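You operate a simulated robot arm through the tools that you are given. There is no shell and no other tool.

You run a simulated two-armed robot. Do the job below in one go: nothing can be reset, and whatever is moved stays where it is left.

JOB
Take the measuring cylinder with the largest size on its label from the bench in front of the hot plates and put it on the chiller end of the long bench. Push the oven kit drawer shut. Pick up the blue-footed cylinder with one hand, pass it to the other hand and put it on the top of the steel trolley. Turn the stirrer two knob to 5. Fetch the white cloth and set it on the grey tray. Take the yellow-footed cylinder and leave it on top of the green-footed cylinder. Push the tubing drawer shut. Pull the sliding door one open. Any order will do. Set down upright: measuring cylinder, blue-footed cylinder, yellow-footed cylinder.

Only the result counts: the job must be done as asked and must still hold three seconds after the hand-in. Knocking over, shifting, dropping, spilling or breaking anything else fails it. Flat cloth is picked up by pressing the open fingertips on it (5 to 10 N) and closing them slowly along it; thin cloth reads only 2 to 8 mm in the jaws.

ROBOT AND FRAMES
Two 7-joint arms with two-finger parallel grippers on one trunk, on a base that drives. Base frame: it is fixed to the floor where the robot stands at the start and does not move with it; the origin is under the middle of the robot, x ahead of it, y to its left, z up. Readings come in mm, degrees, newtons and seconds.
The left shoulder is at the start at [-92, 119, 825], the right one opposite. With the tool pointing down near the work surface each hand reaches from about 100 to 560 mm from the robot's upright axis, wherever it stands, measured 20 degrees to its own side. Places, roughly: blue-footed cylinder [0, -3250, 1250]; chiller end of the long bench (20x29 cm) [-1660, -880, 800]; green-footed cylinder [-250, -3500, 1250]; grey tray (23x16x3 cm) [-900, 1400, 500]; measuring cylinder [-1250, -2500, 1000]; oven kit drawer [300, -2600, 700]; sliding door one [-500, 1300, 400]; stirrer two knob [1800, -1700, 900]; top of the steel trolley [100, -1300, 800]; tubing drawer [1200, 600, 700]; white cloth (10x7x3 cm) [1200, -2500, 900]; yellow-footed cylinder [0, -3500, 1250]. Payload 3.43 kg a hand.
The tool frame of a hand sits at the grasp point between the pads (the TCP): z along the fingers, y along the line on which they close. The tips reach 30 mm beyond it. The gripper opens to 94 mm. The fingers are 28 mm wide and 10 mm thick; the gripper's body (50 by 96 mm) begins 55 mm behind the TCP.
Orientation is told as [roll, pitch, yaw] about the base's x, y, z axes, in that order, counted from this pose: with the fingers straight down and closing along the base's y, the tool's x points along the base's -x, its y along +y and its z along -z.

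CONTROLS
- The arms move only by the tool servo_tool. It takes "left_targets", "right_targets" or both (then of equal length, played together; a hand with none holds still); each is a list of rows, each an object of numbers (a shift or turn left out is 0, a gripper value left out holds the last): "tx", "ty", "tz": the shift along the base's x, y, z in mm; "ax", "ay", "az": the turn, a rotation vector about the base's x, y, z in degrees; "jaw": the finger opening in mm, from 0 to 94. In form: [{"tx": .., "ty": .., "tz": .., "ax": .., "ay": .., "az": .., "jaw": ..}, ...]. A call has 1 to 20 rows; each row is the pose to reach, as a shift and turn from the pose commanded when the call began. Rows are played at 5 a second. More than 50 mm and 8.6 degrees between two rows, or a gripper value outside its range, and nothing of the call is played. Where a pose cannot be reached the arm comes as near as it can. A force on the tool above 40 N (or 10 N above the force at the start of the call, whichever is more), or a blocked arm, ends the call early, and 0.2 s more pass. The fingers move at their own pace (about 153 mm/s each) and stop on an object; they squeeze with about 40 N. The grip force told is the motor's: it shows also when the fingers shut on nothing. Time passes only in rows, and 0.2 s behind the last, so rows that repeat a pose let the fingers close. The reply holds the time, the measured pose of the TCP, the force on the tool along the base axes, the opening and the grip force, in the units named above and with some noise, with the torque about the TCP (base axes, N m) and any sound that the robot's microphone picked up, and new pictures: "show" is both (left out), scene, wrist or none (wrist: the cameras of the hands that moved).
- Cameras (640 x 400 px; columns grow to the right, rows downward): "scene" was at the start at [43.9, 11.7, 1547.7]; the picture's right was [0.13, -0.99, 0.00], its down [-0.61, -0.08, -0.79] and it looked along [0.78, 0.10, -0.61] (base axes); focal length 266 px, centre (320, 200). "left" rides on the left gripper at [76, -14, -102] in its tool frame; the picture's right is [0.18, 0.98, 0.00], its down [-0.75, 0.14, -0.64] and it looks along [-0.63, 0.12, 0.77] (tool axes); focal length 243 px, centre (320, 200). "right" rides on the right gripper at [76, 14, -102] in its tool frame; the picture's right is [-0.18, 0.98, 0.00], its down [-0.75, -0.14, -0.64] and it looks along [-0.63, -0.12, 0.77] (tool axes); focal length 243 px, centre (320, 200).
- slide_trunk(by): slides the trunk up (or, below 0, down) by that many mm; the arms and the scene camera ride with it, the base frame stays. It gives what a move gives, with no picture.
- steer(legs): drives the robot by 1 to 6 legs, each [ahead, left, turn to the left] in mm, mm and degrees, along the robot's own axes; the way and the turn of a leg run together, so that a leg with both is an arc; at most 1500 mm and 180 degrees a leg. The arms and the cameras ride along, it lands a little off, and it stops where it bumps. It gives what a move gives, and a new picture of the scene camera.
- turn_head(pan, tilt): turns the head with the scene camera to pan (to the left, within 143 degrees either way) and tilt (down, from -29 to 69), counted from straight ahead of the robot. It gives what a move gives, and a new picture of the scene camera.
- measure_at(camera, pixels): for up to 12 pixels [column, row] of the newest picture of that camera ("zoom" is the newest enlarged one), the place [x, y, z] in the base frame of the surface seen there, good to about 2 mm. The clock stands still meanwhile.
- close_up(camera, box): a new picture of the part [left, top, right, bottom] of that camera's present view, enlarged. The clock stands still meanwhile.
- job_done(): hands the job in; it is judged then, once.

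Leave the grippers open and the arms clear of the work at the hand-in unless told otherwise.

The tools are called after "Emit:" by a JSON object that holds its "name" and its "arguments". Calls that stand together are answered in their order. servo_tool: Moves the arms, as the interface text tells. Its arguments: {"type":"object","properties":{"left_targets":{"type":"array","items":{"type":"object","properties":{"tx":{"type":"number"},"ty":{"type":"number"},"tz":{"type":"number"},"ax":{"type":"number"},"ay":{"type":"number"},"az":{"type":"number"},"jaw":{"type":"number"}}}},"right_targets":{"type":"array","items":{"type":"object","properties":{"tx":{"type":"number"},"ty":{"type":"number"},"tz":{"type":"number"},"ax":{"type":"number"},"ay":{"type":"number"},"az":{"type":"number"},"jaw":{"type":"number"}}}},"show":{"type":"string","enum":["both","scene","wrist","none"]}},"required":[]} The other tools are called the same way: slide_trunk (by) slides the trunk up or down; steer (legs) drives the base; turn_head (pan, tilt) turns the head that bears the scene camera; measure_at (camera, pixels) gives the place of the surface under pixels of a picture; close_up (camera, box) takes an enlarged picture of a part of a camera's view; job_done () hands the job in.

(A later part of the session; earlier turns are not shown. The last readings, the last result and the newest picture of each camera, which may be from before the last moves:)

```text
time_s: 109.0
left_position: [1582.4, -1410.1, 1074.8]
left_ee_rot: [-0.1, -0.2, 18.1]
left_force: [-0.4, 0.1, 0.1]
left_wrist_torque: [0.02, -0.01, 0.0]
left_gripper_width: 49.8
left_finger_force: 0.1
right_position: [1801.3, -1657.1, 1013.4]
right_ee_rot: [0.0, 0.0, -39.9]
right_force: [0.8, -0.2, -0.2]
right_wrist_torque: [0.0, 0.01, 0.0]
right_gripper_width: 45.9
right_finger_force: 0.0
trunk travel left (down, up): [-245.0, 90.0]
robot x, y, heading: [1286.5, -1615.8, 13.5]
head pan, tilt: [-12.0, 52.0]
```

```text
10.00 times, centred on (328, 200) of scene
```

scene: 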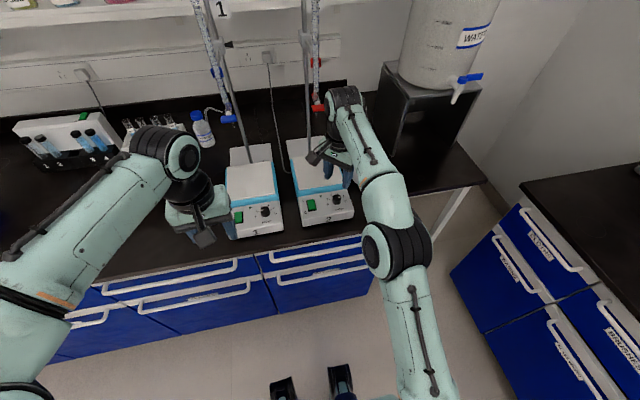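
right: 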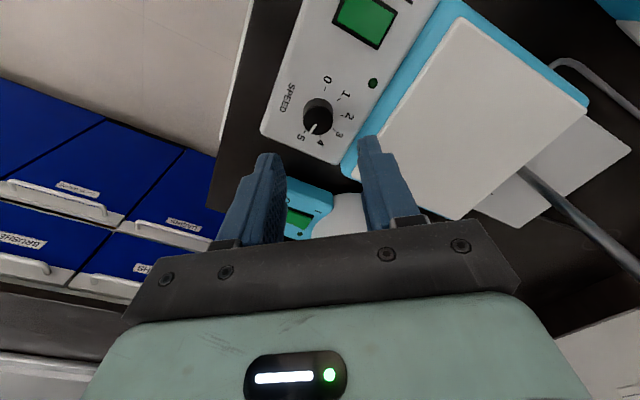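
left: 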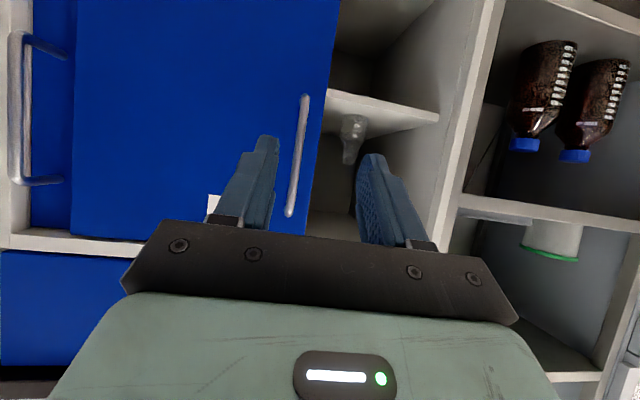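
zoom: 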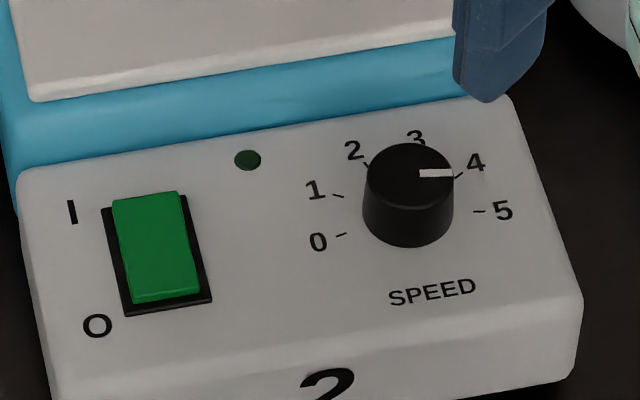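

From the scene camera the pointer is parallel to the 5 tick, so stirrer two is set. The retreat was refused for its step size, so I'll resend it with smaller steps.

Emit:
{"name": "servo_tool", "arguments": {"right_targets": [{"tx": -10, "ty": -2, "tz": 30, "az": 5}, {"tx": -40, "ty": -6, "tz": 61, "az": 12}, {"tx": -78, "ty": -14, "tz": 61, "az": 20}, {"tx": -116, "ty": -30, "tz": 61, "az": 28}, {"tx": -152, "ty": -50, "tz": 61, "az": 36}, {"tx": -190, "ty": -70, "tz": 61, "az": 44}, {"tx": -228, "ty": -90, "tz": 61, "az": 52}], "show": "none"}}

Emit:
{"name": "steer", "arguments": {"legs": [[-350, 0, 0], [0, 0, -70]]}}

Emit:
{"name": "turn_head", "arguments": {"pan": 0, "tilt": 30}}

```text
time_s: 110.6
left_position: [1583.0, -1409.8, 1078.4]
left_ee_rot: [-0.1, -0.3, 18.2]
left_force: [0.1, 0.2, 0.1]
left_wrist_torque: [0.0, -0.03, 0.01]
left_gripper_width: 50.0
left_finger_force: 0.2
right_position: [1571.9, -1749.4, 1074.3]
right_ee_rot: [0.1, -0.2, 12.1]
right_force: [-0.2, -0.3, 0.1]
right_wrist_torque: [0.03, -0.04, 0.04]
right_gripper_width: 45.9
right_finger_force: 0.1
trunk travel left (down, up): [-245.0, 90.0]
robot x, y, heading: [1284.6, -1615.9, 13.3]
head pan, tilt: [-12.0, 52.0]
```

```text
time_s: 116.0
left_position: [1230.8, -1909.1, 1076.8]
left_ee_rot: [-0.1, -0.3, -53.0]
left_force: [-1.0, 0.3, -0.2]
left_wrist_torque: [-0.01, 0.01, -0.02]
left_gripper_width: 50.1
left_finger_force: 0.1
right_position: [907.8, -2012.5, 1074.9]
right_ee_rot: [0.0, 0.0, -59.2]
right_force: [-0.1, 0.1, 0.3]
right_wrist_torque: [-0.04, -0.01, 0.04]
right_gripper_width: 45.7
right_finger_force: 0.0
trunk travel left (down, up): [-245.0, 90.0]
robot x, y, heading: [939.3, -1699.2, -57.8]
head pan, tilt: [-12.0, 52.0]
```

scene: 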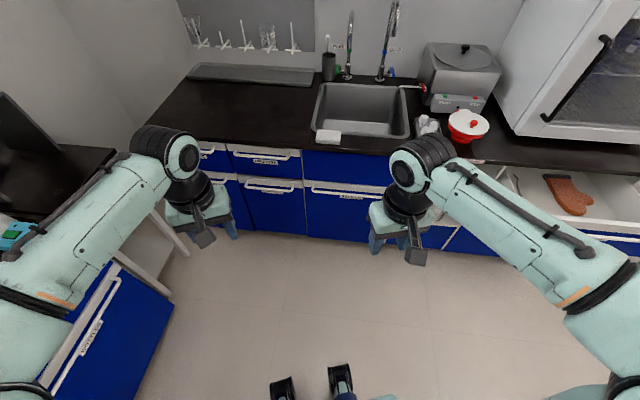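

```text
time_s: 116.8
left_position: [1231.5, -1910.3, 1076.4]
left_ee_rot: [0.0, -0.3, -53.0]
left_force: [0.3, -0.1, 0.2]
left_wrist_torque: [-0.02, 0.02, 0.0]
left_gripper_width: 49.9
left_finger_force: 0.0
right_position: [907.9, -2011.4, 1074.6]
right_ee_rot: [0.0, 0.0, -59.2]
right_force: [0.3, 0.8, -1.6]
right_wrist_torque: [-0.03, 0.0, 0.02]
right_gripper_width: 46.3
right_finger_force: 0.1
trunk travel left (down, up): [-245.0, 90.0]
robot x, y, heading: [943.7, -1695.3, -57.8]
head pan, tilt: [0.0, 30.0]
```

scene: 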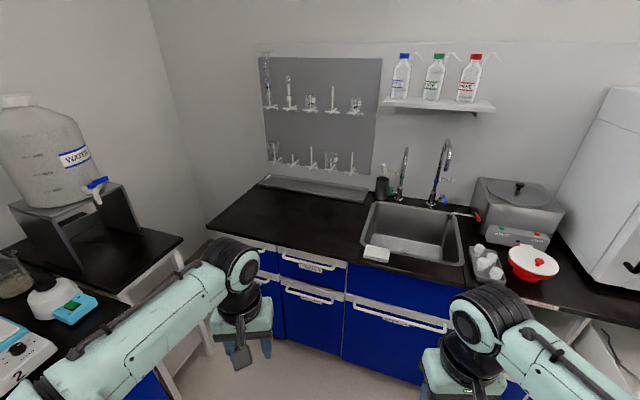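

The white cloth is at about (377,253), on the sink's front rim. I'll zoom in and measure it.

Emit:
{"name": "close_up", "arguments": {"camera": "scene", "box": [330, 220, 430, 290]}}

Emit:
{"name": "measure_at", "arguments": {"camera": "zoom", "pixels": [[290, 190], [220, 170], [370, 195], [240, 250], [350, 260], [290, 235], [290, 300], [150, 220], [450, 260], [400, 130], [290, 160], [550, 300]]}}

```text
5.71 times, centred on (380, 255) of scene
```

zoom: 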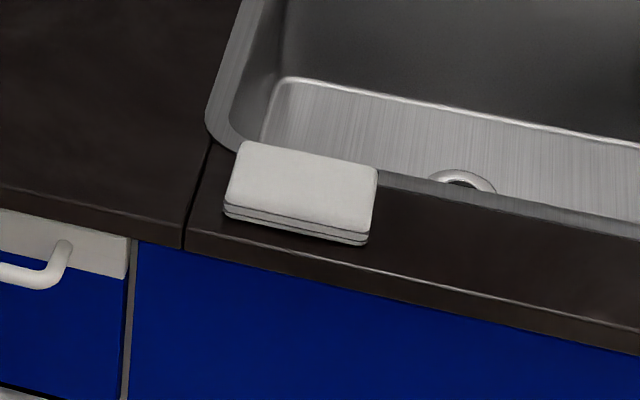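

```text
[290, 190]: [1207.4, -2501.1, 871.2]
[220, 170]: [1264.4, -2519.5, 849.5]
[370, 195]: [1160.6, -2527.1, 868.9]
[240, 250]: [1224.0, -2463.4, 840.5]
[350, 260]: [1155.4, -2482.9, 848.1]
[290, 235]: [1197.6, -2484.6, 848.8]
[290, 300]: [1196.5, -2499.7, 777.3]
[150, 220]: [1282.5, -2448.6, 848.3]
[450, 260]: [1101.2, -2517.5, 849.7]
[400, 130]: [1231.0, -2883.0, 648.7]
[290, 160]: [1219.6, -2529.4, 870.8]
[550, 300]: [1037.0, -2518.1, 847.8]
```

The cloth is a folded pad, top z 871 on a bench at 849, centred near [1206,-2510]. The bench faces about +103°. I'll turn square to it and drive closer so the left hand can reach.

Emit:
{"name": "steer", "arguments": {"legs": [[0, 0, -18.7], [395, -74, 0]]}}

Emit:
{"name": "turn_head", "arguments": {"pan": 15, "tilt": 55}}

```text
time_s: 120.4
left_position: [1174.4, -2399.4, 1075.7]
left_ee_rot: [-0.2, -0.2, -71.3]
left_force: [-0.2, -0.4, 0.4]
left_wrist_torque: [0.01, 0.01, -0.01]
left_gripper_width: 50.0
left_finger_force: 0.0
right_position: [835.9, -2393.5, 1073.8]
right_ee_rot: [0.0, 0.1, -77.3]
right_force: [0.4, -0.3, -0.2]
right_wrist_torque: [0.03, 0.01, -0.02]
right_gripper_width: 45.7
right_finger_force: 0.1
trunk travel left (down, up): [-245.0, 90.0]
robot x, y, heading: [967.6, -2105.9, -76.0]
head pan, tilt: [0.0, 30.0]
```

scene: 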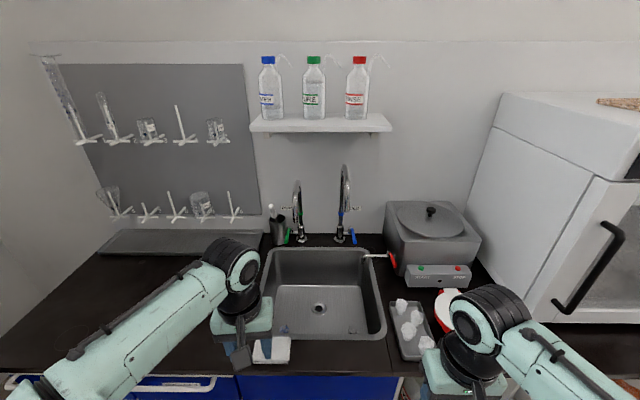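

```text
time_s: 121.3
left_position: [1174.3, -2399.7, 1076.5]
left_ee_rot: [-0.2, -0.3, -71.2]
left_force: [-0.4, -0.1, -0.1]
left_wrist_torque: [-0.03, 0.03, -0.01]
left_gripper_width: 49.9
left_finger_force: 0.0
right_position: [836.9, -2393.3, 1074.6]
right_ee_rot: [0.0, 0.0, -77.4]
right_force: [-0.5, -0.5, 0.1]
right_wrist_torque: [0.01, -0.01, 0.03]
right_gripper_width: 45.9
right_finger_force: 0.0
trunk travel left (down, up): [-245.0, 90.0]
robot x, y, heading: [969.2, -2104.4, -75.9]
head pan, tilt: [15.0, 55.0]
```

scene: 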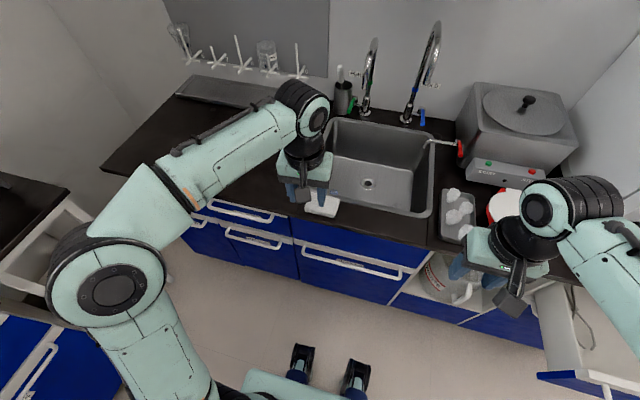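

I'll measure the cloth's corners in a closer view.

Emit:
{"name": "close_up", "arguments": {"camera": "scene", "box": [270, 170, 370, 235]}}

Emit:
{"name": "close_up", "arguments": {"camera": "left", "box": [200, 0, 440, 150]}}

```text
6.15 times, centred on (320, 202) of scene
```

zoom: 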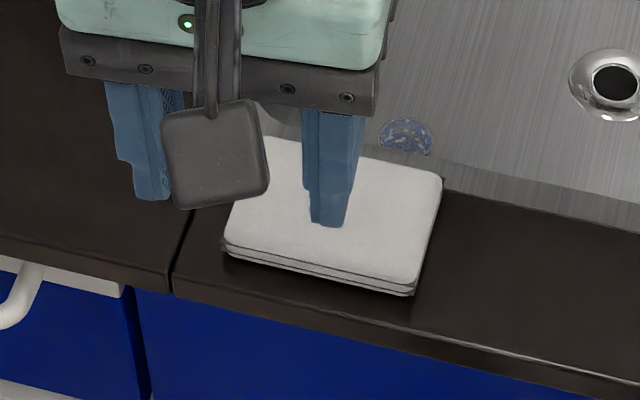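

```text
2.67 times, centred on (320, 75) of left
```

zoom: 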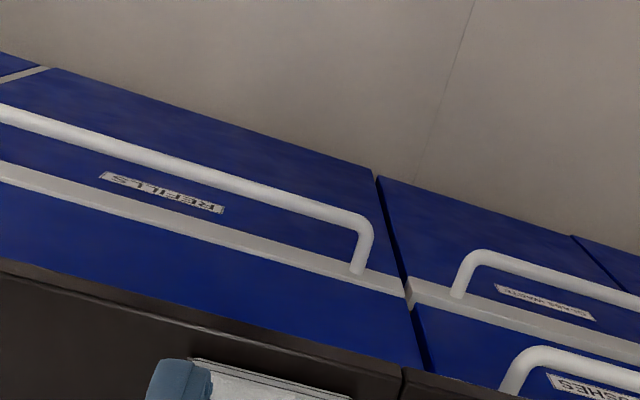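

Emit:
{"name": "close_up", "arguments": {"camera": "scene", "box": [270, 170, 370, 235]}}

Emit:
{"name": "measure_at", "arguments": {"camera": "zoom", "pixels": [[234, 236], [400, 278], [434, 184], [290, 148], [400, 200], [270, 240], [330, 250], [412, 270], [375, 165], [500, 230], [450, 190], [300, 310]]}}

```text
6.15 times, centred on (320, 202) of scene
```

zoom: 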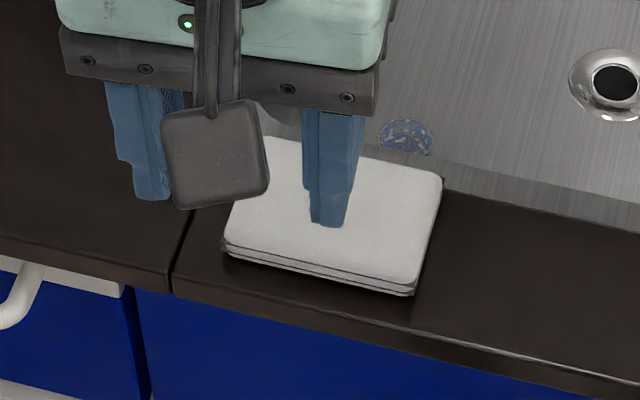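

```text
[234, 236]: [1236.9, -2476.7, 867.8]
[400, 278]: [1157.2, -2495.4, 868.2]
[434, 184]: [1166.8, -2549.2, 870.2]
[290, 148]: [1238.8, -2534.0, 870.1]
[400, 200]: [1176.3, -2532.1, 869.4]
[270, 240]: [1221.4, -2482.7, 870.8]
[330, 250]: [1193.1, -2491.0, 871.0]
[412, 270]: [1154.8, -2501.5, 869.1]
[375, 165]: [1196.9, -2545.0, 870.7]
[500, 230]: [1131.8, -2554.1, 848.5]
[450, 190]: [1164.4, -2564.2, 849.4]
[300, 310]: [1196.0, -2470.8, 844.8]
```

Cloth centre is about [1202,-2513], with its long side along the bench. I'll turn the left wrist +86° so it closes across the 7 cm width, open fully and hover above it.

Emit:
{"name": "servo_tool", "arguments": {"left_targets": [{"tx": 3, "ty": -10, "az": 8, "jaw": 94}, {"tx": 6, "ty": -20, "az": 16}, {"tx": 9, "ty": -30, "az": 24}, {"tx": 12, "ty": -41, "az": 32}, {"tx": 15, "ty": -52, "az": 40}, {"tx": 18, "ty": -63, "az": 48}, {"tx": 21, "ty": -74, "az": 56, "tz": -15}, {"tx": 24, "ty": -85, "az": 64, "tz": -30}, {"tx": 26, "ty": -96, "az": 72, "tz": -50}, {"tx": 28, "ty": -108, "az": 80, "tz": -70}, {"tx": 28, "ty": -113, "az": 86, "tz": -86}, {"tx": 28, "ty": -113, "az": 86, "tz": -86}]}}

```text
time_s: 123.9
left_position: [1202.7, -2512.4, 990.7]
left_ee_rot: [-0.1, -0.2, 14.7]
left_force: [0.0, 1.1, -0.6]
left_wrist_torque: [-0.01, -0.03, 0.01]
left_gripper_width: 94.0
left_finger_force: 0.1
right_position: [836.9, -2394.3, 1074.1]
right_ee_rot: [0.0, 0.0, -77.4]
right_force: [0.0, -0.2, 0.3]
right_wrist_torque: [-0.01, -0.01, 0.0]
right_gripper_width: 45.7
right_finger_force: 0.1
trunk travel left (down, up): [-245.0, 90.0]
robot x, y, heading: [967.9, -2101.1, -76.0]
head pan, tilt: [15.0, 55.0]
```

scene: 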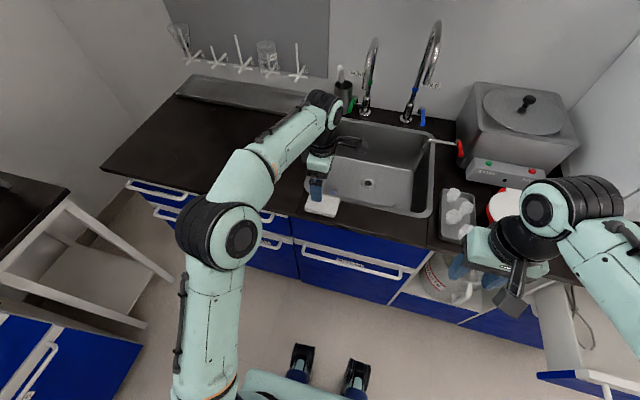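
left: 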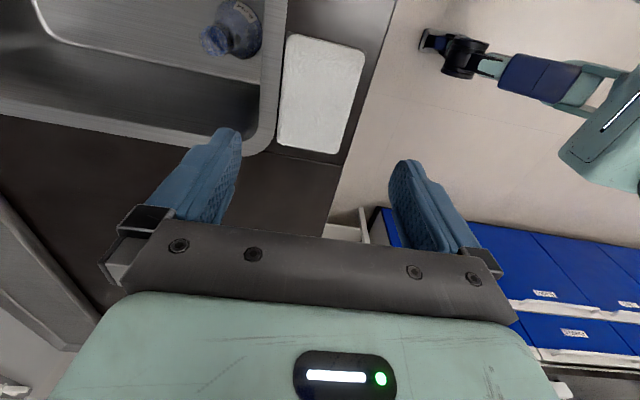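

The cloth sits between the open fingers. I'll measure its corners with the wrist camera to fine-tune.

Emit:
{"name": "measure_at", "arguments": {"camera": "left", "pixels": [[290, 40], [358, 52], [340, 150], [282, 142], [320, 95], [270, 95], [365, 100], [262, 60], [250, 60]]}}

```text
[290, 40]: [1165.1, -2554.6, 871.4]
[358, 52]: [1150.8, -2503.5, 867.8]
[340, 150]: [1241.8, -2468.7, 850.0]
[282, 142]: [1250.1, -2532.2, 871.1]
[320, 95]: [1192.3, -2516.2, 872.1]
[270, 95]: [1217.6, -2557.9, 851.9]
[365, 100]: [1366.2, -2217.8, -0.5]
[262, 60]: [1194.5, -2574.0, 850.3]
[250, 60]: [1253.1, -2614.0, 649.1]
```

Centre is about [1201,-2516]. I'll descend so the tips are at z≈855, then close slowly.

Emit:
{"name": "servo_tool", "arguments": {"left_targets": [{"tx": -2, "ty": -3, "tz": -40}, {"tx": -2, "ty": -3, "tz": -80}, {"tx": -2, "ty": -3, "tz": -105}, {"tx": -2, "ty": -3, "tz": -105}, {"tx": -2, "ty": -3, "tz": -105, "jaw": 75}, {"tx": -2, "ty": -3, "tz": -105, "jaw": 65}, {"tx": -2, "ty": -3, "tz": -105, "jaw": 55}, {"tx": -2, "ty": -3, "tz": -105, "jaw": 45}, {"tx": -2, "ty": -3, "tz": -105, "jaw": 35}, {"tx": -2, "ty": -3, "tz": -105, "jaw": 35}]}}

```text
time_s: 126.1
left_position: [1200.1, -2514.0, 887.2]
left_ee_rot: [0.0, -0.3, 14.7]
left_force: [-0.7, -1.0, -0.3]
left_wrist_torque: [0.0, 0.02, 0.03]
left_gripper_width: 63.8
left_finger_force: 40.0
right_position: [835.7, -2394.0, 1073.6]
right_ee_rot: [0.1, 0.0, -77.4]
right_force: [0.6, -0.3, 1.0]
right_wrist_torque: [0.0, 0.02, 0.01]
right_gripper_width: 46.1
right_finger_force: 0.1
trunk travel left (down, up): [-245.0, 90.0]
robot x, y, heading: [967.4, -2105.5, -75.9]
head pan, tilt: [15.0, 55.0]
```

scene: 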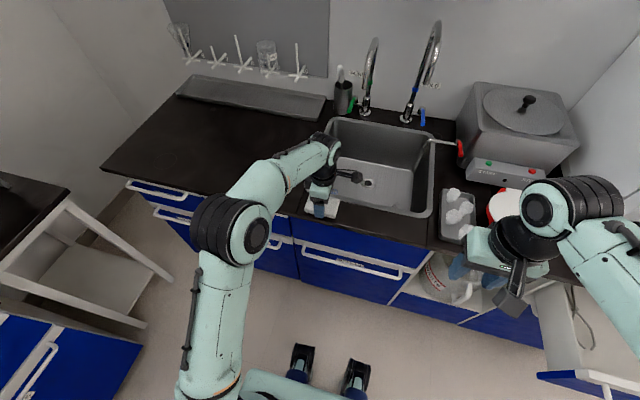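
left: 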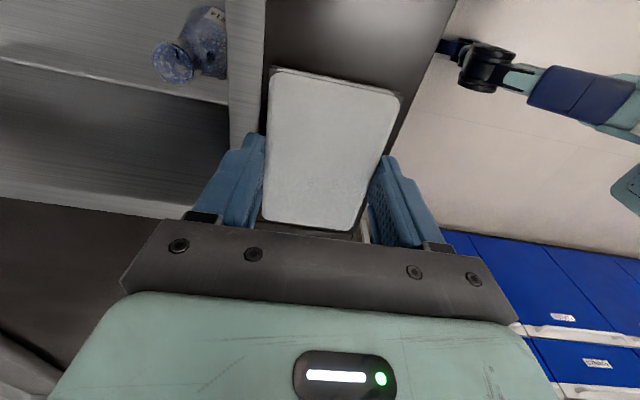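

It grips like a firm pad at 63.8 mm and 40 N. I'll lift slowly and check.

Emit:
{"name": "servo_tool", "arguments": {"left_targets": [{"tz": 15}, {"tz": 40}, {"tz": 80}, {"tz": 120}, {"tz": 160}]}}

```text
time_s: 127.3
left_position: [1200.6, -2514.9, 1043.8]
left_ee_rot: [-0.1, -0.3, 14.8]
left_force: [-0.1, 0.3, -0.4]
left_wrist_torque: [-0.03, 0.0, -0.01]
left_gripper_width: 35.2
left_finger_force: 0.1
right_position: [836.9, -2394.0, 1073.5]
right_ee_rot: [0.0, 0.1, -77.4]
right_force: [0.4, -0.1, 0.5]
right_wrist_torque: [0.01, 0.01, 0.05]
right_gripper_width: 45.9
right_finger_force: 0.0
trunk travel left (down, up): [-245.0, 90.0]
robot x, y, heading: [969.8, -2104.3, -76.2]
head pan, tilt: [15.0, 55.0]
```

scene: 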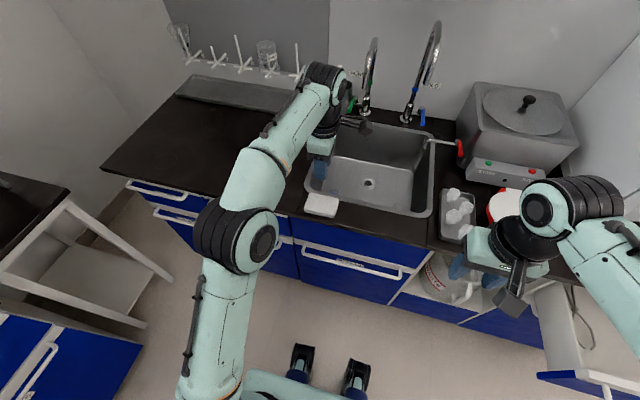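
left: 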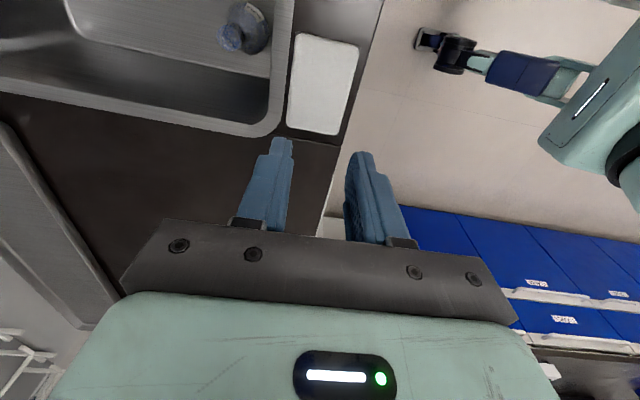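

It slipped and the cloth is back where it was. I only held the upper edge, so I'll go lower, with tips at z≈852, and close fully.

Emit:
{"name": "measure_at", "arguments": {"camera": "left", "pixels": [[300, 38], [355, 50], [335, 130], [290, 122], [325, 85], [280, 80], [283, 100], [277, 60]]}}

Emit:
{"name": "servo_tool", "arguments": {"left_targets": [{"tz": -40, "jaw": 84}, {"tz": -80}, {"tz": -120}, {"tz": -150}, {"tz": -158}, {"tz": -162}, {"tz": -162}]}}

```text
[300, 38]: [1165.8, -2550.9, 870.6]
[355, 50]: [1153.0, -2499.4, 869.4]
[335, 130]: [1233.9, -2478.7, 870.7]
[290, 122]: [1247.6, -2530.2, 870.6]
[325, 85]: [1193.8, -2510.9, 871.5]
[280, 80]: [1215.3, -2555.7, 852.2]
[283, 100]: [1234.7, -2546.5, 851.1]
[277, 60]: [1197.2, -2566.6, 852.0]
```

```text
time_s: 128.9
left_position: [1202.0, -2515.1, 882.4]
left_ee_rot: [0.0, -0.3, 14.7]
left_force: [-0.8, 0.1, 0.4]
left_wrist_torque: [0.03, -0.01, -0.04]
left_gripper_width: 84.0
left_finger_force: 0.0
right_position: [836.7, -2393.4, 1075.0]
right_ee_rot: [0.0, 0.1, -77.4]
right_force: [0.5, 0.2, 0.2]
right_wrist_torque: [0.02, -0.01, 0.02]
right_gripper_width: 45.9
right_finger_force: 0.0
trunk travel left (down, up): [-245.0, 90.0]
robot x, y, heading: [968.8, -2104.7, -75.8]
head pan, tilt: [15.0, 55.0]
```

scene: 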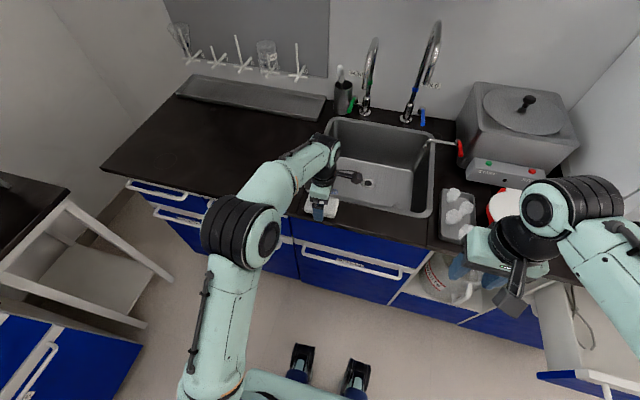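
left: 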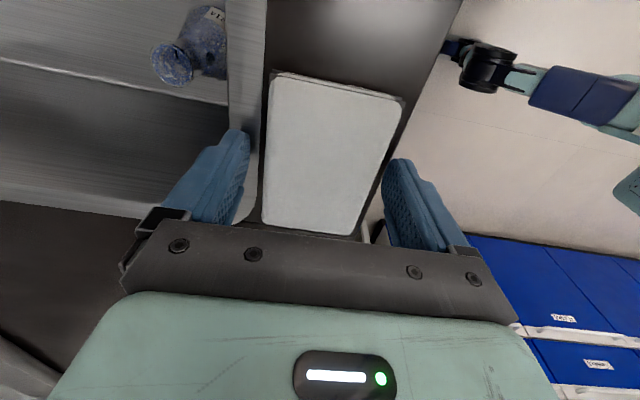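

Emit:
{"name": "servo_tool", "arguments": {"left_targets": [{"tz": -2}, {"tz": -2, "jaw": 72}, {"tz": -2, "jaw": 64}, {"tz": -2, "jaw": 56}, {"tz": -2, "jaw": 48}, {"tz": -2, "jaw": 20}, {"tz": -2, "jaw": 0}, {"tz": -2, "jaw": 0}, {"tz": 2}, {"tz": 6}]}}

```text
time_s: 131.1
left_position: [1201.2, -2514.7, 889.2]
left_ee_rot: [-0.1, -0.2, 14.6]
left_force: [-0.4, 0.4, -0.6]
left_wrist_torque: [0.03, -0.01, 0.02]
left_gripper_width: 64.0
left_finger_force: 39.7
right_position: [836.1, -2394.3, 1074.5]
right_ee_rot: [-0.1, 0.0, -77.4]
right_force: [-0.3, 0.6, -0.1]
right_wrist_torque: [0.02, 0.01, -0.03]
right_gripper_width: 45.9
right_finger_force: 0.0
trunk travel left (down, up): [-245.0, 90.0]
robot x, y, heading: [968.3, -2105.1, -76.0]
head pan, tilt: [15.0, 55.0]
```

scene: 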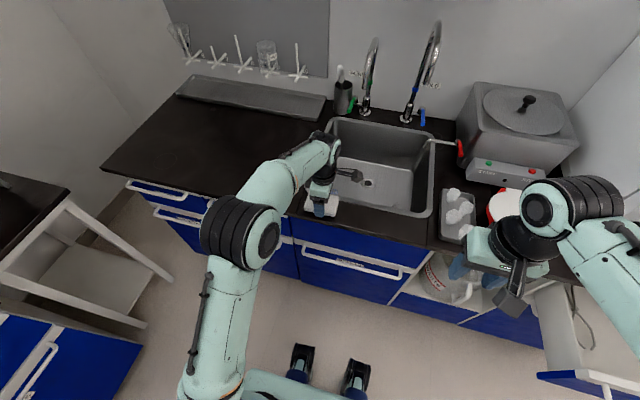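
left: 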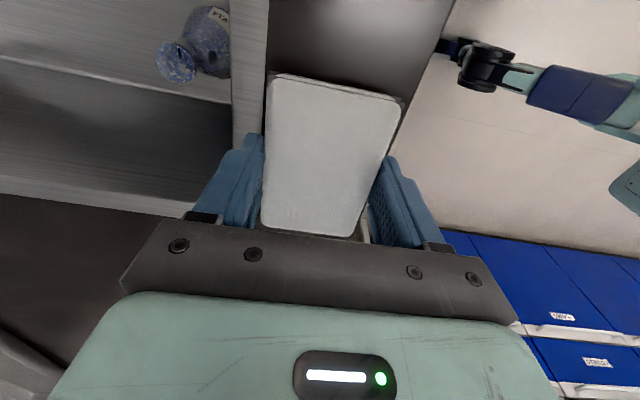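

I'll check whether the cloth rises with the hand by measuring its top, which was at 871.

Emit:
{"name": "measure_at", "arguments": {"camera": "left", "pixels": [[330, 150], [300, 100], [360, 110], [310, 210], [330, 82], [278, 90]]}}

Emit:
{"name": "servo_tool", "arguments": {"left_targets": [{"tz": 4}, {"tz": 8}, {"tz": 12}], "show": "wrist"}}

Emit:
{"name": "measure_at", "arguments": {"camera": "left", "pixels": [[330, 150], [300, 100], [360, 110], [310, 200], [330, 90]]}}

```text
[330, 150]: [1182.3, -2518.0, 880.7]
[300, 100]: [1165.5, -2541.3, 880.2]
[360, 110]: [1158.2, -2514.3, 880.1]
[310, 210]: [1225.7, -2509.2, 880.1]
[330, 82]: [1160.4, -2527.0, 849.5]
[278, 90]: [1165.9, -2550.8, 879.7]
```

```text
time_s: 131.9
left_position: [1200.2, -2514.8, 901.1]
left_ee_rot: [-0.2, -0.3, 14.7]
left_force: [-1.1, 1.3, -0.3]
left_wrist_torque: [0.02, -0.01, -0.01]
left_gripper_width: 63.4
left_finger_force: 39.6
right_position: [836.0, -2393.5, 1074.2]
right_ee_rot: [0.1, 0.0, -77.4]
right_force: [0.1, -0.3, 0.4]
right_wrist_torque: [-0.01, -0.01, 0.01]
right_gripper_width: 46.0
right_finger_force: 0.0
trunk travel left (down, up): [-245.0, 90.0]
robot x, y, heading: [969.0, -2102.2, -75.8]
head pan, tilt: [15.0, 55.0]
```

left: 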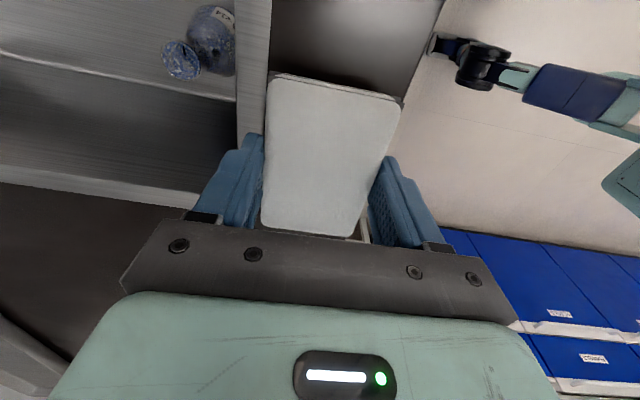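

```text
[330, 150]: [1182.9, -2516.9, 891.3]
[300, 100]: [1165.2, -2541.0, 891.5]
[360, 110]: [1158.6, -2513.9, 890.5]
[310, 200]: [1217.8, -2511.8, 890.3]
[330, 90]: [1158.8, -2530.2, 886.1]
```

It is lifting with the hand (top 891). I'll continue up slowly.

Emit:
{"name": "servo_tool", "arguments": {"left_targets": [{"tz": 8}, {"tz": 16}, {"tz": 24}, {"tz": 32}, {"tz": 40}, {"tz": 50}, {"tz": 60}, {"tz": 70}, {"tz": 80}, {"tz": 90}, {"tz": 100}], "show": "wrist"}}

Emit:
{"name": "measure_at", "arguments": {"camera": "left", "pixels": [[330, 150], [300, 100], [360, 110], [310, 200]]}}

```text
time_s: 134.3
left_position: [1202.3, -2514.6, 1001.8]
left_ee_rot: [-0.1, -0.3, 14.7]
left_force: [0.0, -0.2, -0.1]
left_wrist_torque: [0.0, -0.01, 0.01]
left_gripper_width: 63.8
left_finger_force: 39.8
right_position: [836.7, -2393.5, 1074.3]
right_ee_rot: [-0.1, 0.0, -77.4]
right_force: [0.4, 0.1, 0.9]
right_wrist_torque: [0.04, -0.03, 0.01]
right_gripper_width: 46.2
right_finger_force: 0.1
trunk travel left (down, up): [-245.0, 90.0]
robot x, y, heading: [964.2, -2101.7, -75.9]
head pan, tilt: [15.0, 55.0]
```

left: 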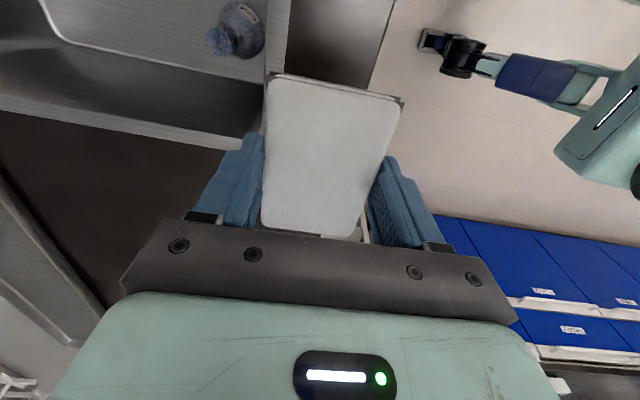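

```text
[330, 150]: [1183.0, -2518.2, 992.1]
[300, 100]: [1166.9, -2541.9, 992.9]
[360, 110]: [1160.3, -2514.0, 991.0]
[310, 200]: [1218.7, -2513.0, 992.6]
```

The cloth is held firmly (top 10 mm below the TCP, steady). I'll draw the left arm in, raise it a bit, and shift right toward the oven kit drawer, which the right hand will push.

Emit:
{"name": "servo_tool", "arguments": {"left_targets": [{"tx": -4, "ty": 15, "tz": 15}, {"tx": -8, "ty": 32, "tz": 30}, {"tx": -12, "ty": 50, "tz": 45}, {"tx": -16, "ty": 68, "tz": 60}, {"tx": -21, "ty": 86, "tz": 70}, {"tx": -26, "ty": 104, "tz": 70}, {"tx": -31, "ty": 124, "tz": 70}], "show": "none"}}

Emit:
{"name": "steer", "arguments": {"legs": [[-200, 0, 0], [0, -550, 0]]}}

Emit:
{"name": "turn_head", "arguments": {"pan": -20, "tilt": 45}}

```text
time_s: 135.9
left_position: [1169.9, -2393.2, 1070.0]
left_ee_rot: [-0.1, -0.3, 14.7]
left_force: [-0.9, -0.1, 0.0]
left_wrist_torque: [0.01, 0.0, 0.01]
left_gripper_width: 63.6
left_finger_force: 39.5
right_position: [836.2, -2392.1, 1074.1]
right_ee_rot: [0.0, -0.1, -77.4]
right_force: [0.2, 0.2, 0.1]
right_wrist_torque: [0.0, -0.03, 0.0]
right_gripper_width: 46.0
right_finger_force: 0.1
trunk travel left (down, up): [-245.0, 90.0]
robot x, y, heading: [966.9, -2102.4, -76.0]
head pan, tilt: [15.0, 55.0]
```

```text
time_s: 142.4
left_position: [590.1, -2326.3, 1070.7]
left_ee_rot: [-0.2, -0.3, 14.3]
left_force: [0.5, -0.5, -0.3]
left_wrist_torque: [0.03, -0.01, 0.01]
left_gripper_width: 63.9
left_finger_force: 39.9
right_position: [257.0, -2327.1, 1075.1]
right_ee_rot: [-0.1, 0.0, -77.7]
right_force: [-0.8, 0.5, -0.2]
right_wrist_torque: [0.01, 0.01, 0.0]
right_gripper_width: 46.0
right_finger_force: 0.1
trunk travel left (down, up): [-245.0, 90.0]
robot x, y, heading: [388.9, -2037.5, -76.4]
head pan, tilt: [15.0, 55.0]
```

scene: 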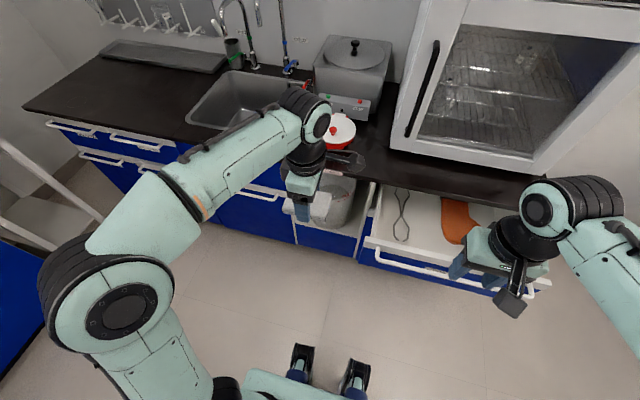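

```text
time_s: 143.4
left_position: [589.9, -2327.5, 1071.1]
left_ee_rot: [-0.1, -0.4, 14.4]
left_force: [-0.2, -0.1, -0.9]
left_wrist_torque: [0.0, 0.0, 0.02]
left_gripper_width: 63.4
left_finger_force: 40.4
right_position: [256.6, -2325.7, 1075.4]
right_ee_rot: [0.0, 0.0, -77.7]
right_force: [0.1, -1.2, -0.4]
right_wrist_torque: [0.03, 0.02, 0.02]
right_gripper_width: 45.8
right_finger_force: 0.0
trunk travel left (down, up): [-245.0, 90.0]
robot x, y, heading: [391.3, -2036.2, -76.2]
head pan, tilt: [-20.0, 45.0]
```

scene: 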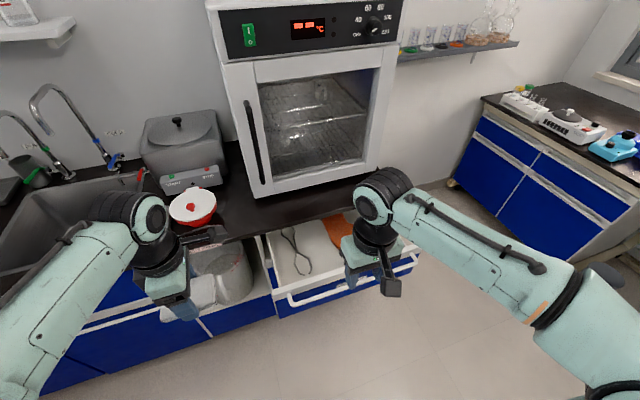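

The oven kit drawer (tongs and mitt inside) is open. I'll measure its front.

Emit:
{"name": "close_up", "arguments": {"camera": "scene", "box": [240, 190, 440, 330]}}

Emit:
{"name": "measure_at", "arguments": {"camera": "zoom", "pixels": [[120, 330], [300, 320], [170, 350], [250, 340], [570, 220], [560, 250], [125, 260], [60, 150], [200, 300], [180, 140], [270, 355], [450, 310]]}}

```text
2.86 times, centred on (340, 260) of scene
```

zoom: 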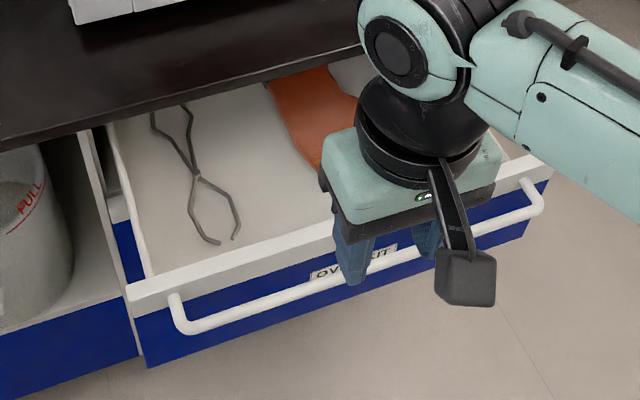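

```text
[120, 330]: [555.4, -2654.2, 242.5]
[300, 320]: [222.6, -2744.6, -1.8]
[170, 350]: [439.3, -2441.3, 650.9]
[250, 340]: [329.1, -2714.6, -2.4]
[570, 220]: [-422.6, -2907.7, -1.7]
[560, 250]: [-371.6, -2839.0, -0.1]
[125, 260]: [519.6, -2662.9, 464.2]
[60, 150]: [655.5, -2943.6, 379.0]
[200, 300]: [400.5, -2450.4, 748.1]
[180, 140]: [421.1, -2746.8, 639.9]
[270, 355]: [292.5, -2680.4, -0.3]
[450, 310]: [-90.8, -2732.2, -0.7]
```

Emit:
{"name": "measure_at", "arguments": {"camera": "zoom", "pixels": [[145, 325], [320, 273], [330, 290], [400, 250], [535, 200], [128, 292], [552, 165], [240, 295], [250, 312], [105, 170], [95, 140], [500, 235]]}}

```text
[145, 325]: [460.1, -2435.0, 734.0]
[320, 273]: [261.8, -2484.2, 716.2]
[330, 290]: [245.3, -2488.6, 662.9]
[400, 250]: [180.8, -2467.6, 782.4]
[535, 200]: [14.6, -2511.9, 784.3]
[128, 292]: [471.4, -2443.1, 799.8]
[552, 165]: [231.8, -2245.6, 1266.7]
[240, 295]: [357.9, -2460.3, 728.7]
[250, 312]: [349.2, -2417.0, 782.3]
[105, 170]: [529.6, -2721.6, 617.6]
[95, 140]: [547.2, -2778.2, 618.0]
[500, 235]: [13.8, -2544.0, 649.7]
```

The drawer front centre is about [237,-2490], handle at z≈783, and it is open about 235 mm. I'll line up the right hand and lower the trunk a little.

Emit:
{"name": "steer", "arguments": {"legs": [[-40, -128, 0]]}}

Emit:
{"name": "slide_trunk", "arguments": {"by": -40}}

```text
time_s: 145.1
left_position: [457.4, -2318.1, 1071.4]
left_ee_rot: [0.0, -0.2, 14.6]
left_force: [0.7, -0.8, -0.8]
left_wrist_torque: [0.01, -0.03, 0.01]
left_gripper_width: 63.8
left_finger_force: 39.8
right_position: [123.7, -2318.4, 1074.4]
right_ee_rot: [0.0, 0.0, -77.7]
right_force: [-0.8, -0.1, -0.9]
right_wrist_torque: [0.01, -0.04, 0.01]
right_gripper_width: 46.1
right_finger_force: 0.1
trunk travel left (down, up): [-245.0, 90.0]
robot x, y, heading: [255.4, -2029.9, -76.1]
head pan, tilt: [-20.0, 45.0]
```

scene: 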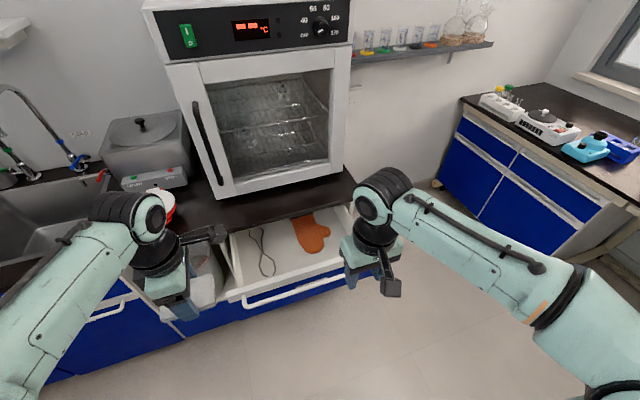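

```text
time_s: 146.0
left_position: [457.0, -2319.3, 1030.2]
left_ee_rot: [0.0, -0.3, 14.5]
left_force: [0.1, 0.0, 0.6]
left_wrist_torque: [0.01, 0.02, 0.03]
left_gripper_width: 63.7
left_finger_force: 40.0
right_position: [125.5, -2318.1, 1034.9]
right_ee_rot: [0.0, 0.0, -77.6]
right_force: [0.0, 0.8, -0.6]
right_wrist_torque: [-0.02, 0.02, 0.0]
right_gripper_width: 46.2
right_finger_force: 0.2
trunk travel left (down, up): [-205.0, 130.0]
robot x, y, heading: [258.6, -2030.6, -76.5]
head pan, tilt: [-20.0, 45.0]
```

I'll close the right fingers, tilt them about 55° forward and lower to z≈700, in front of and below the handle.

Emit:
{"name": "servo_tool", "arguments": {"right_targets": [{"tx": 8, "ty": -4, "tz": -37, "ax": -5.9, "ay": -1.5, "jaw": 0}, {"tx": 16, "ty": -8, "tz": -74, "ax": -11.9, "ay": -2.9}, {"tx": 24, "ty": -12, "tz": -111, "ax": -17.8, "ay": -4.4}, {"tx": 32, "ty": -16, "tz": -148, "ax": -23.7, "ay": -5.8}, {"tx": 40, "ty": -19, "tz": -185, "ax": -29.7, "ay": -7.3}, {"tx": 49, "ty": -23, "tz": -222, "ax": -35.6, "ay": -8.7}, {"tx": 57, "ty": -27, "tz": -260, "ax": -41.5, "ay": -10.2}, {"tx": 65, "ty": -31, "tz": -297, "ax": -47.5, "ay": -11.6}, {"tx": 73, "ty": -35, "tz": -335, "ax": -53.4, "ay": -13.1}, {"tx": 73, "ty": -35, "tz": -335, "ax": -53.4, "ay": -13.1}]}}

```text
time_s: 148.2
left_position: [458.1, -2318.8, 1030.7]
left_ee_rot: [-0.1, -0.3, 14.6]
left_force: [0.4, -0.4, -0.6]
left_wrist_torque: [0.05, 0.01, 0.0]
left_gripper_width: 63.8
left_finger_force: 39.0
right_position: [197.3, -2374.8, 723.0]
right_ee_rot: [1.9, -55.1, -78.7]
right_force: [-0.5, 0.0, -0.2]
right_wrist_torque: [0.03, -0.02, -0.01]
right_gripper_width: 0.2
right_finger_force: 32.9
right hand out of reach, approached as far as the arm can: row 6, 7, 8, 9, 10
trunk travel left (down, up): [-205.0, 130.0]
robot x, y, heading: [254.9, -2029.9, -76.3]
head pan, tilt: [-20.0, 45.0]
```

scene: 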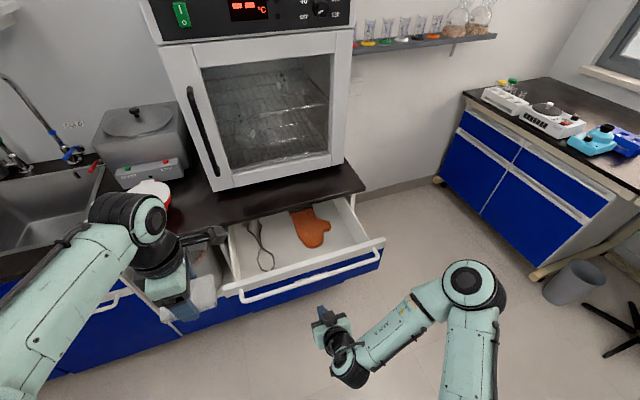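
right: 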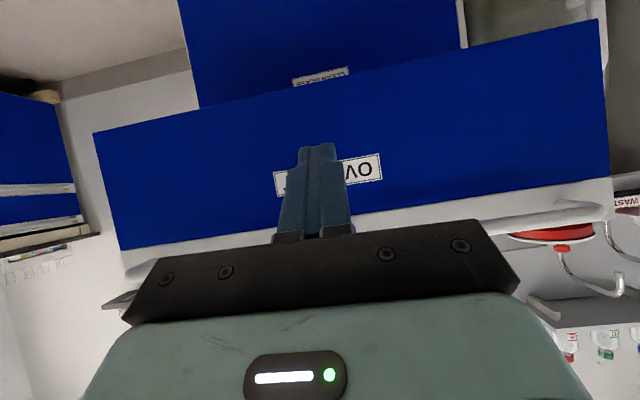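

I'll lower the trunk 25 mm and push forward along the drawer axis [0.238,-0.971].

Emit:
{"name": "slide_trunk", "arguments": {"by": -25}}

Emit:
{"name": "servo_tool", "arguments": {"right_targets": [{"tx": 7, "ty": -29}, {"tx": 14, "ty": -58}, {"tx": 19, "ty": -78}, {"tx": 24, "ty": -97}, {"tx": 29, "ty": -117}, {"tx": 33, "ty": -136}, {"tx": 38, "ty": -155}, {"tx": 43, "ty": -175}, {"tx": 48, "ty": -194}, {"tx": 52, "ty": -214}]}}

```text
time_s: 148.9
left_position: [457.9, -2319.0, 1006.5]
left_ee_rot: [-0.1, -0.4, 14.4]
left_force: [-0.3, 0.8, -0.9]
left_wrist_torque: [-0.06, 0.02, 0.04]
left_gripper_width: 63.8
left_finger_force: 40.1
right_position: [197.3, -2375.0, 696.3]
right_ee_rot: [2.0, -54.8, -78.7]
right_force: [-0.6, -0.1, 0.0]
right_wrist_torque: [-0.02, 0.01, -0.01]
right_gripper_width: 0.1
right_finger_force: 32.7
trunk travel left (down, up): [-180.0, 155.0]
robot x, y, heading: [260.9, -2029.6, -76.3]
head pan, tilt: [-20.0, 45.0]
```

```text
time_s: 151.1
left_position: [458.1, -2318.8, 1005.0]
left_ee_rot: [-0.1, -0.4, 14.4]
left_force: [0.2, 0.3, -0.1]
left_wrist_torque: [0.05, -0.01, -0.01]
left_gripper_width: 63.6
left_finger_force: 40.2
right_position: [248.9, -2589.0, 696.1]
right_ee_rot: [2.1, -54.7, -78.7]
right_force: [0.1, 0.8, 0.1]
right_wrist_torque: [0.01, 0.02, 0.02]
right_gripper_width: 0.0
right_finger_force: 33.2
trunk travel left (down, up): [-180.0, 155.0]
robot x, y, heading: [261.2, -2029.7, -76.4]
head pan, tilt: [-20.0, 45.0]
```

scene: 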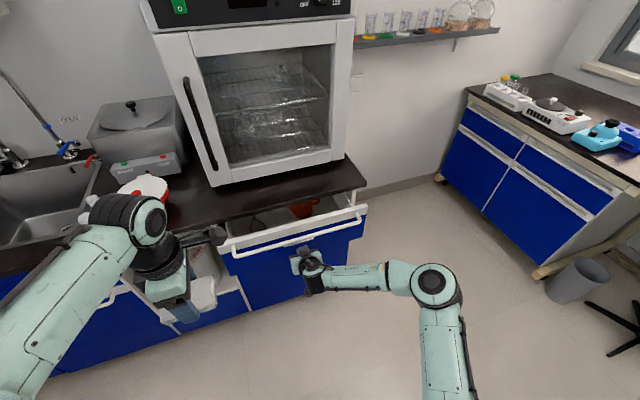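
right: 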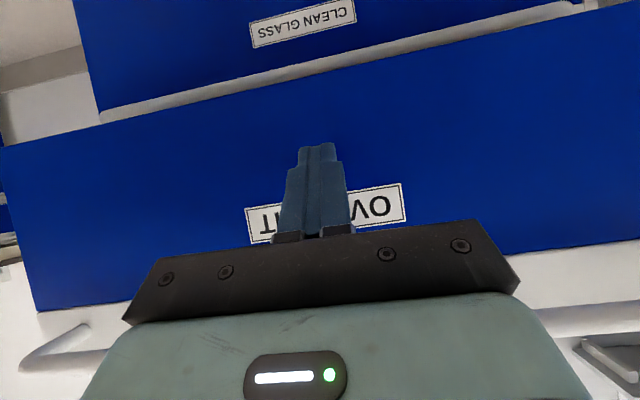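

Emit:
{"name": "servo_tool", "arguments": {"right_targets": [{"tx": 5, "ty": -20}, {"tx": 10, "ty": -40}, {"tx": 15, "ty": -60}, {"tx": 19, "ty": -78}, {"tx": 22, "ty": -92}, {"tx": 25, "ty": -104}, {"tx": 28, "ty": -116}, {"tx": 31, "ty": -128}]}}

```text
time_s: 152.5
left_position: [456.9, -2317.4, 1005.8]
left_ee_rot: [-0.2, -0.2, 14.3]
left_force: [0.7, 0.3, 0.0]
left_wrist_torque: [0.04, 0.01, -0.04]
left_gripper_width: 63.8
left_finger_force: 40.0
right_position: [273.3, -2688.6, 696.5]
right_ee_rot: [2.0, -54.6, -78.8]
right_force: [-4.9, 15.6, 5.9]
right_wrist_torque: [-0.11, 0.16, 0.01]
right_gripper_width: 0.0
right_finger_force: 32.7
trunk travel left (down, up): [-180.0, 155.0]
robot x, y, heading: [255.6, -2028.3, -76.2]
head pan, tilt: [-20.0, 45.0]
stopped in row 7 (right hand): the force on the tool passed its limit at 58 N (the readings are from after the stop); the commanded pose is now the measured one
```

scene: 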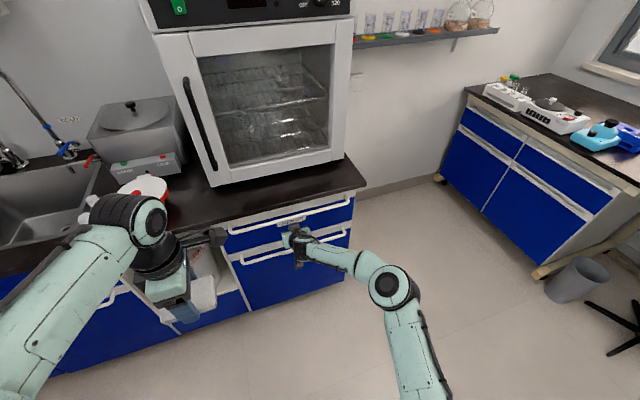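
right: 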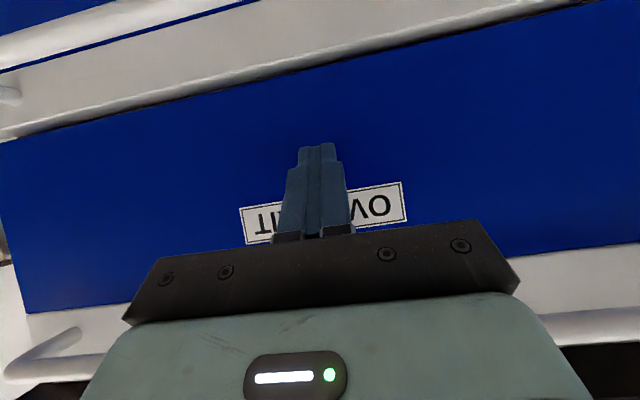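

It stopped hard at 58 N. I'll compare the drawer front with the door below it.

Emit:
{"name": "measure_at", "arguments": {"camera": "scene", "pixels": [[235, 245], [240, 275], [340, 218], [345, 240], [270, 290], [330, 270], [265, 237]]}}

Emit:
{"name": "close_up", "arguments": {"camera": "scene", "box": [210, 170, 380, 310]}}

```text
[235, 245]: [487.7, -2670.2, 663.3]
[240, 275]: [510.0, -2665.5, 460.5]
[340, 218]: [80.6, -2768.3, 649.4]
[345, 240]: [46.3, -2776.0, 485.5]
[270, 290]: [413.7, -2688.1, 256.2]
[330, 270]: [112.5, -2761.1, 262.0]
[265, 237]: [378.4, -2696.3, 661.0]
```

```text
2.86 times, centred on (295, 240) of scene
```

zoom: 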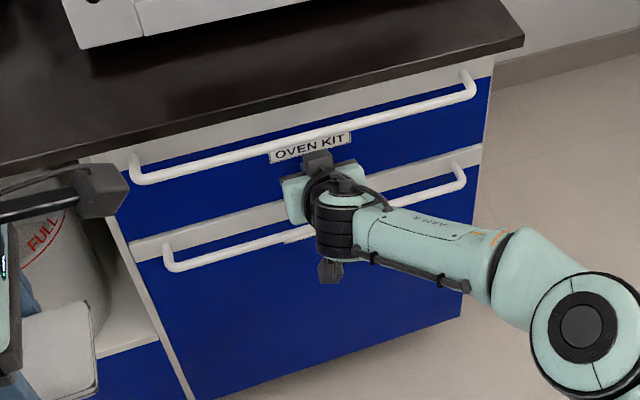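

The oven kit drawer is shut flush. I'll retract the right arm, then raise it back to tool-down carrying pose.

Emit:
{"name": "servo_tool", "arguments": {"right_targets": [{"tx": -11, "ty": 44}, {"tx": -22, "ty": 88}, {"tx": -33, "ty": 132}, {"tx": -44, "ty": 176}, {"tx": -55, "ty": 220}, {"tx": -66, "ty": 264}, {"tx": -70, "ty": 275, "tz": 35, "ax": 6, "ay": 1.2}, {"tx": -74, "ty": 287, "tz": 70, "ax": 12, "ay": 2.4}, {"tx": -78, "ty": 300, "tz": 105, "ax": 18, "ay": 3.6}, {"tx": -82, "ty": 312, "tz": 140, "ax": 24, "ay": 4.8}, {"tx": -86, "ty": 324, "tz": 175, "ax": 30, "ay": 6}, {"tx": -90, "ty": 336, "tz": 210, "ax": 36, "ay": 7.2}, {"tx": -94, "ty": 348, "tz": 245, "ax": 42, "ay": 8.4}, {"tx": -98, "ty": 358, "tz": 280, "ax": 48, "ay": 9.6}, {"tx": -102, "ty": 365, "tz": 310, "ax": 53.5, "ay": 10.7, "jaw": 80}], "show": "scene"}}

```text
time_s: 155.7
left_position: [458.3, -2319.4, 1005.3]
left_ee_rot: [-0.2, -0.3, 14.4]
left_force: [0.6, 0.7, -0.3]
left_wrist_torque: [0.02, 0.01, -0.03]
left_gripper_width: 63.7
left_finger_force: 39.4
right_position: [172.0, -2324.6, 1005.6]
right_ee_rot: [1.9, 0.1, -78.9]
right_force: [0.4, 0.3, -0.2]
right_wrist_torque: [0.02, 0.01, -0.02]
right_gripper_width: 80.1
right_finger_force: 0.0
trunk travel left (down, up): [-180.0, 155.0]
robot x, y, heading: [253.6, -2030.6, -76.3]
head pan, tilt: [-20.0, 45.0]
```

scene: 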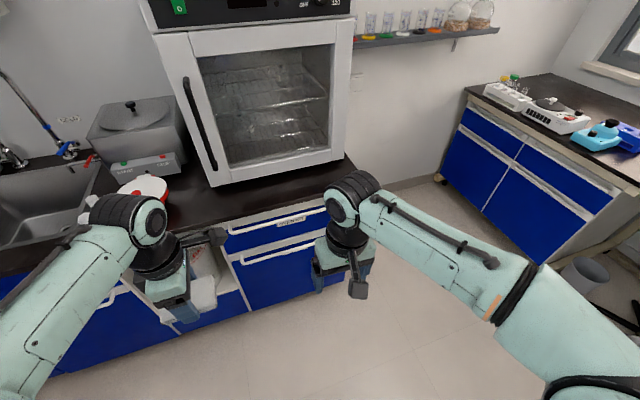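

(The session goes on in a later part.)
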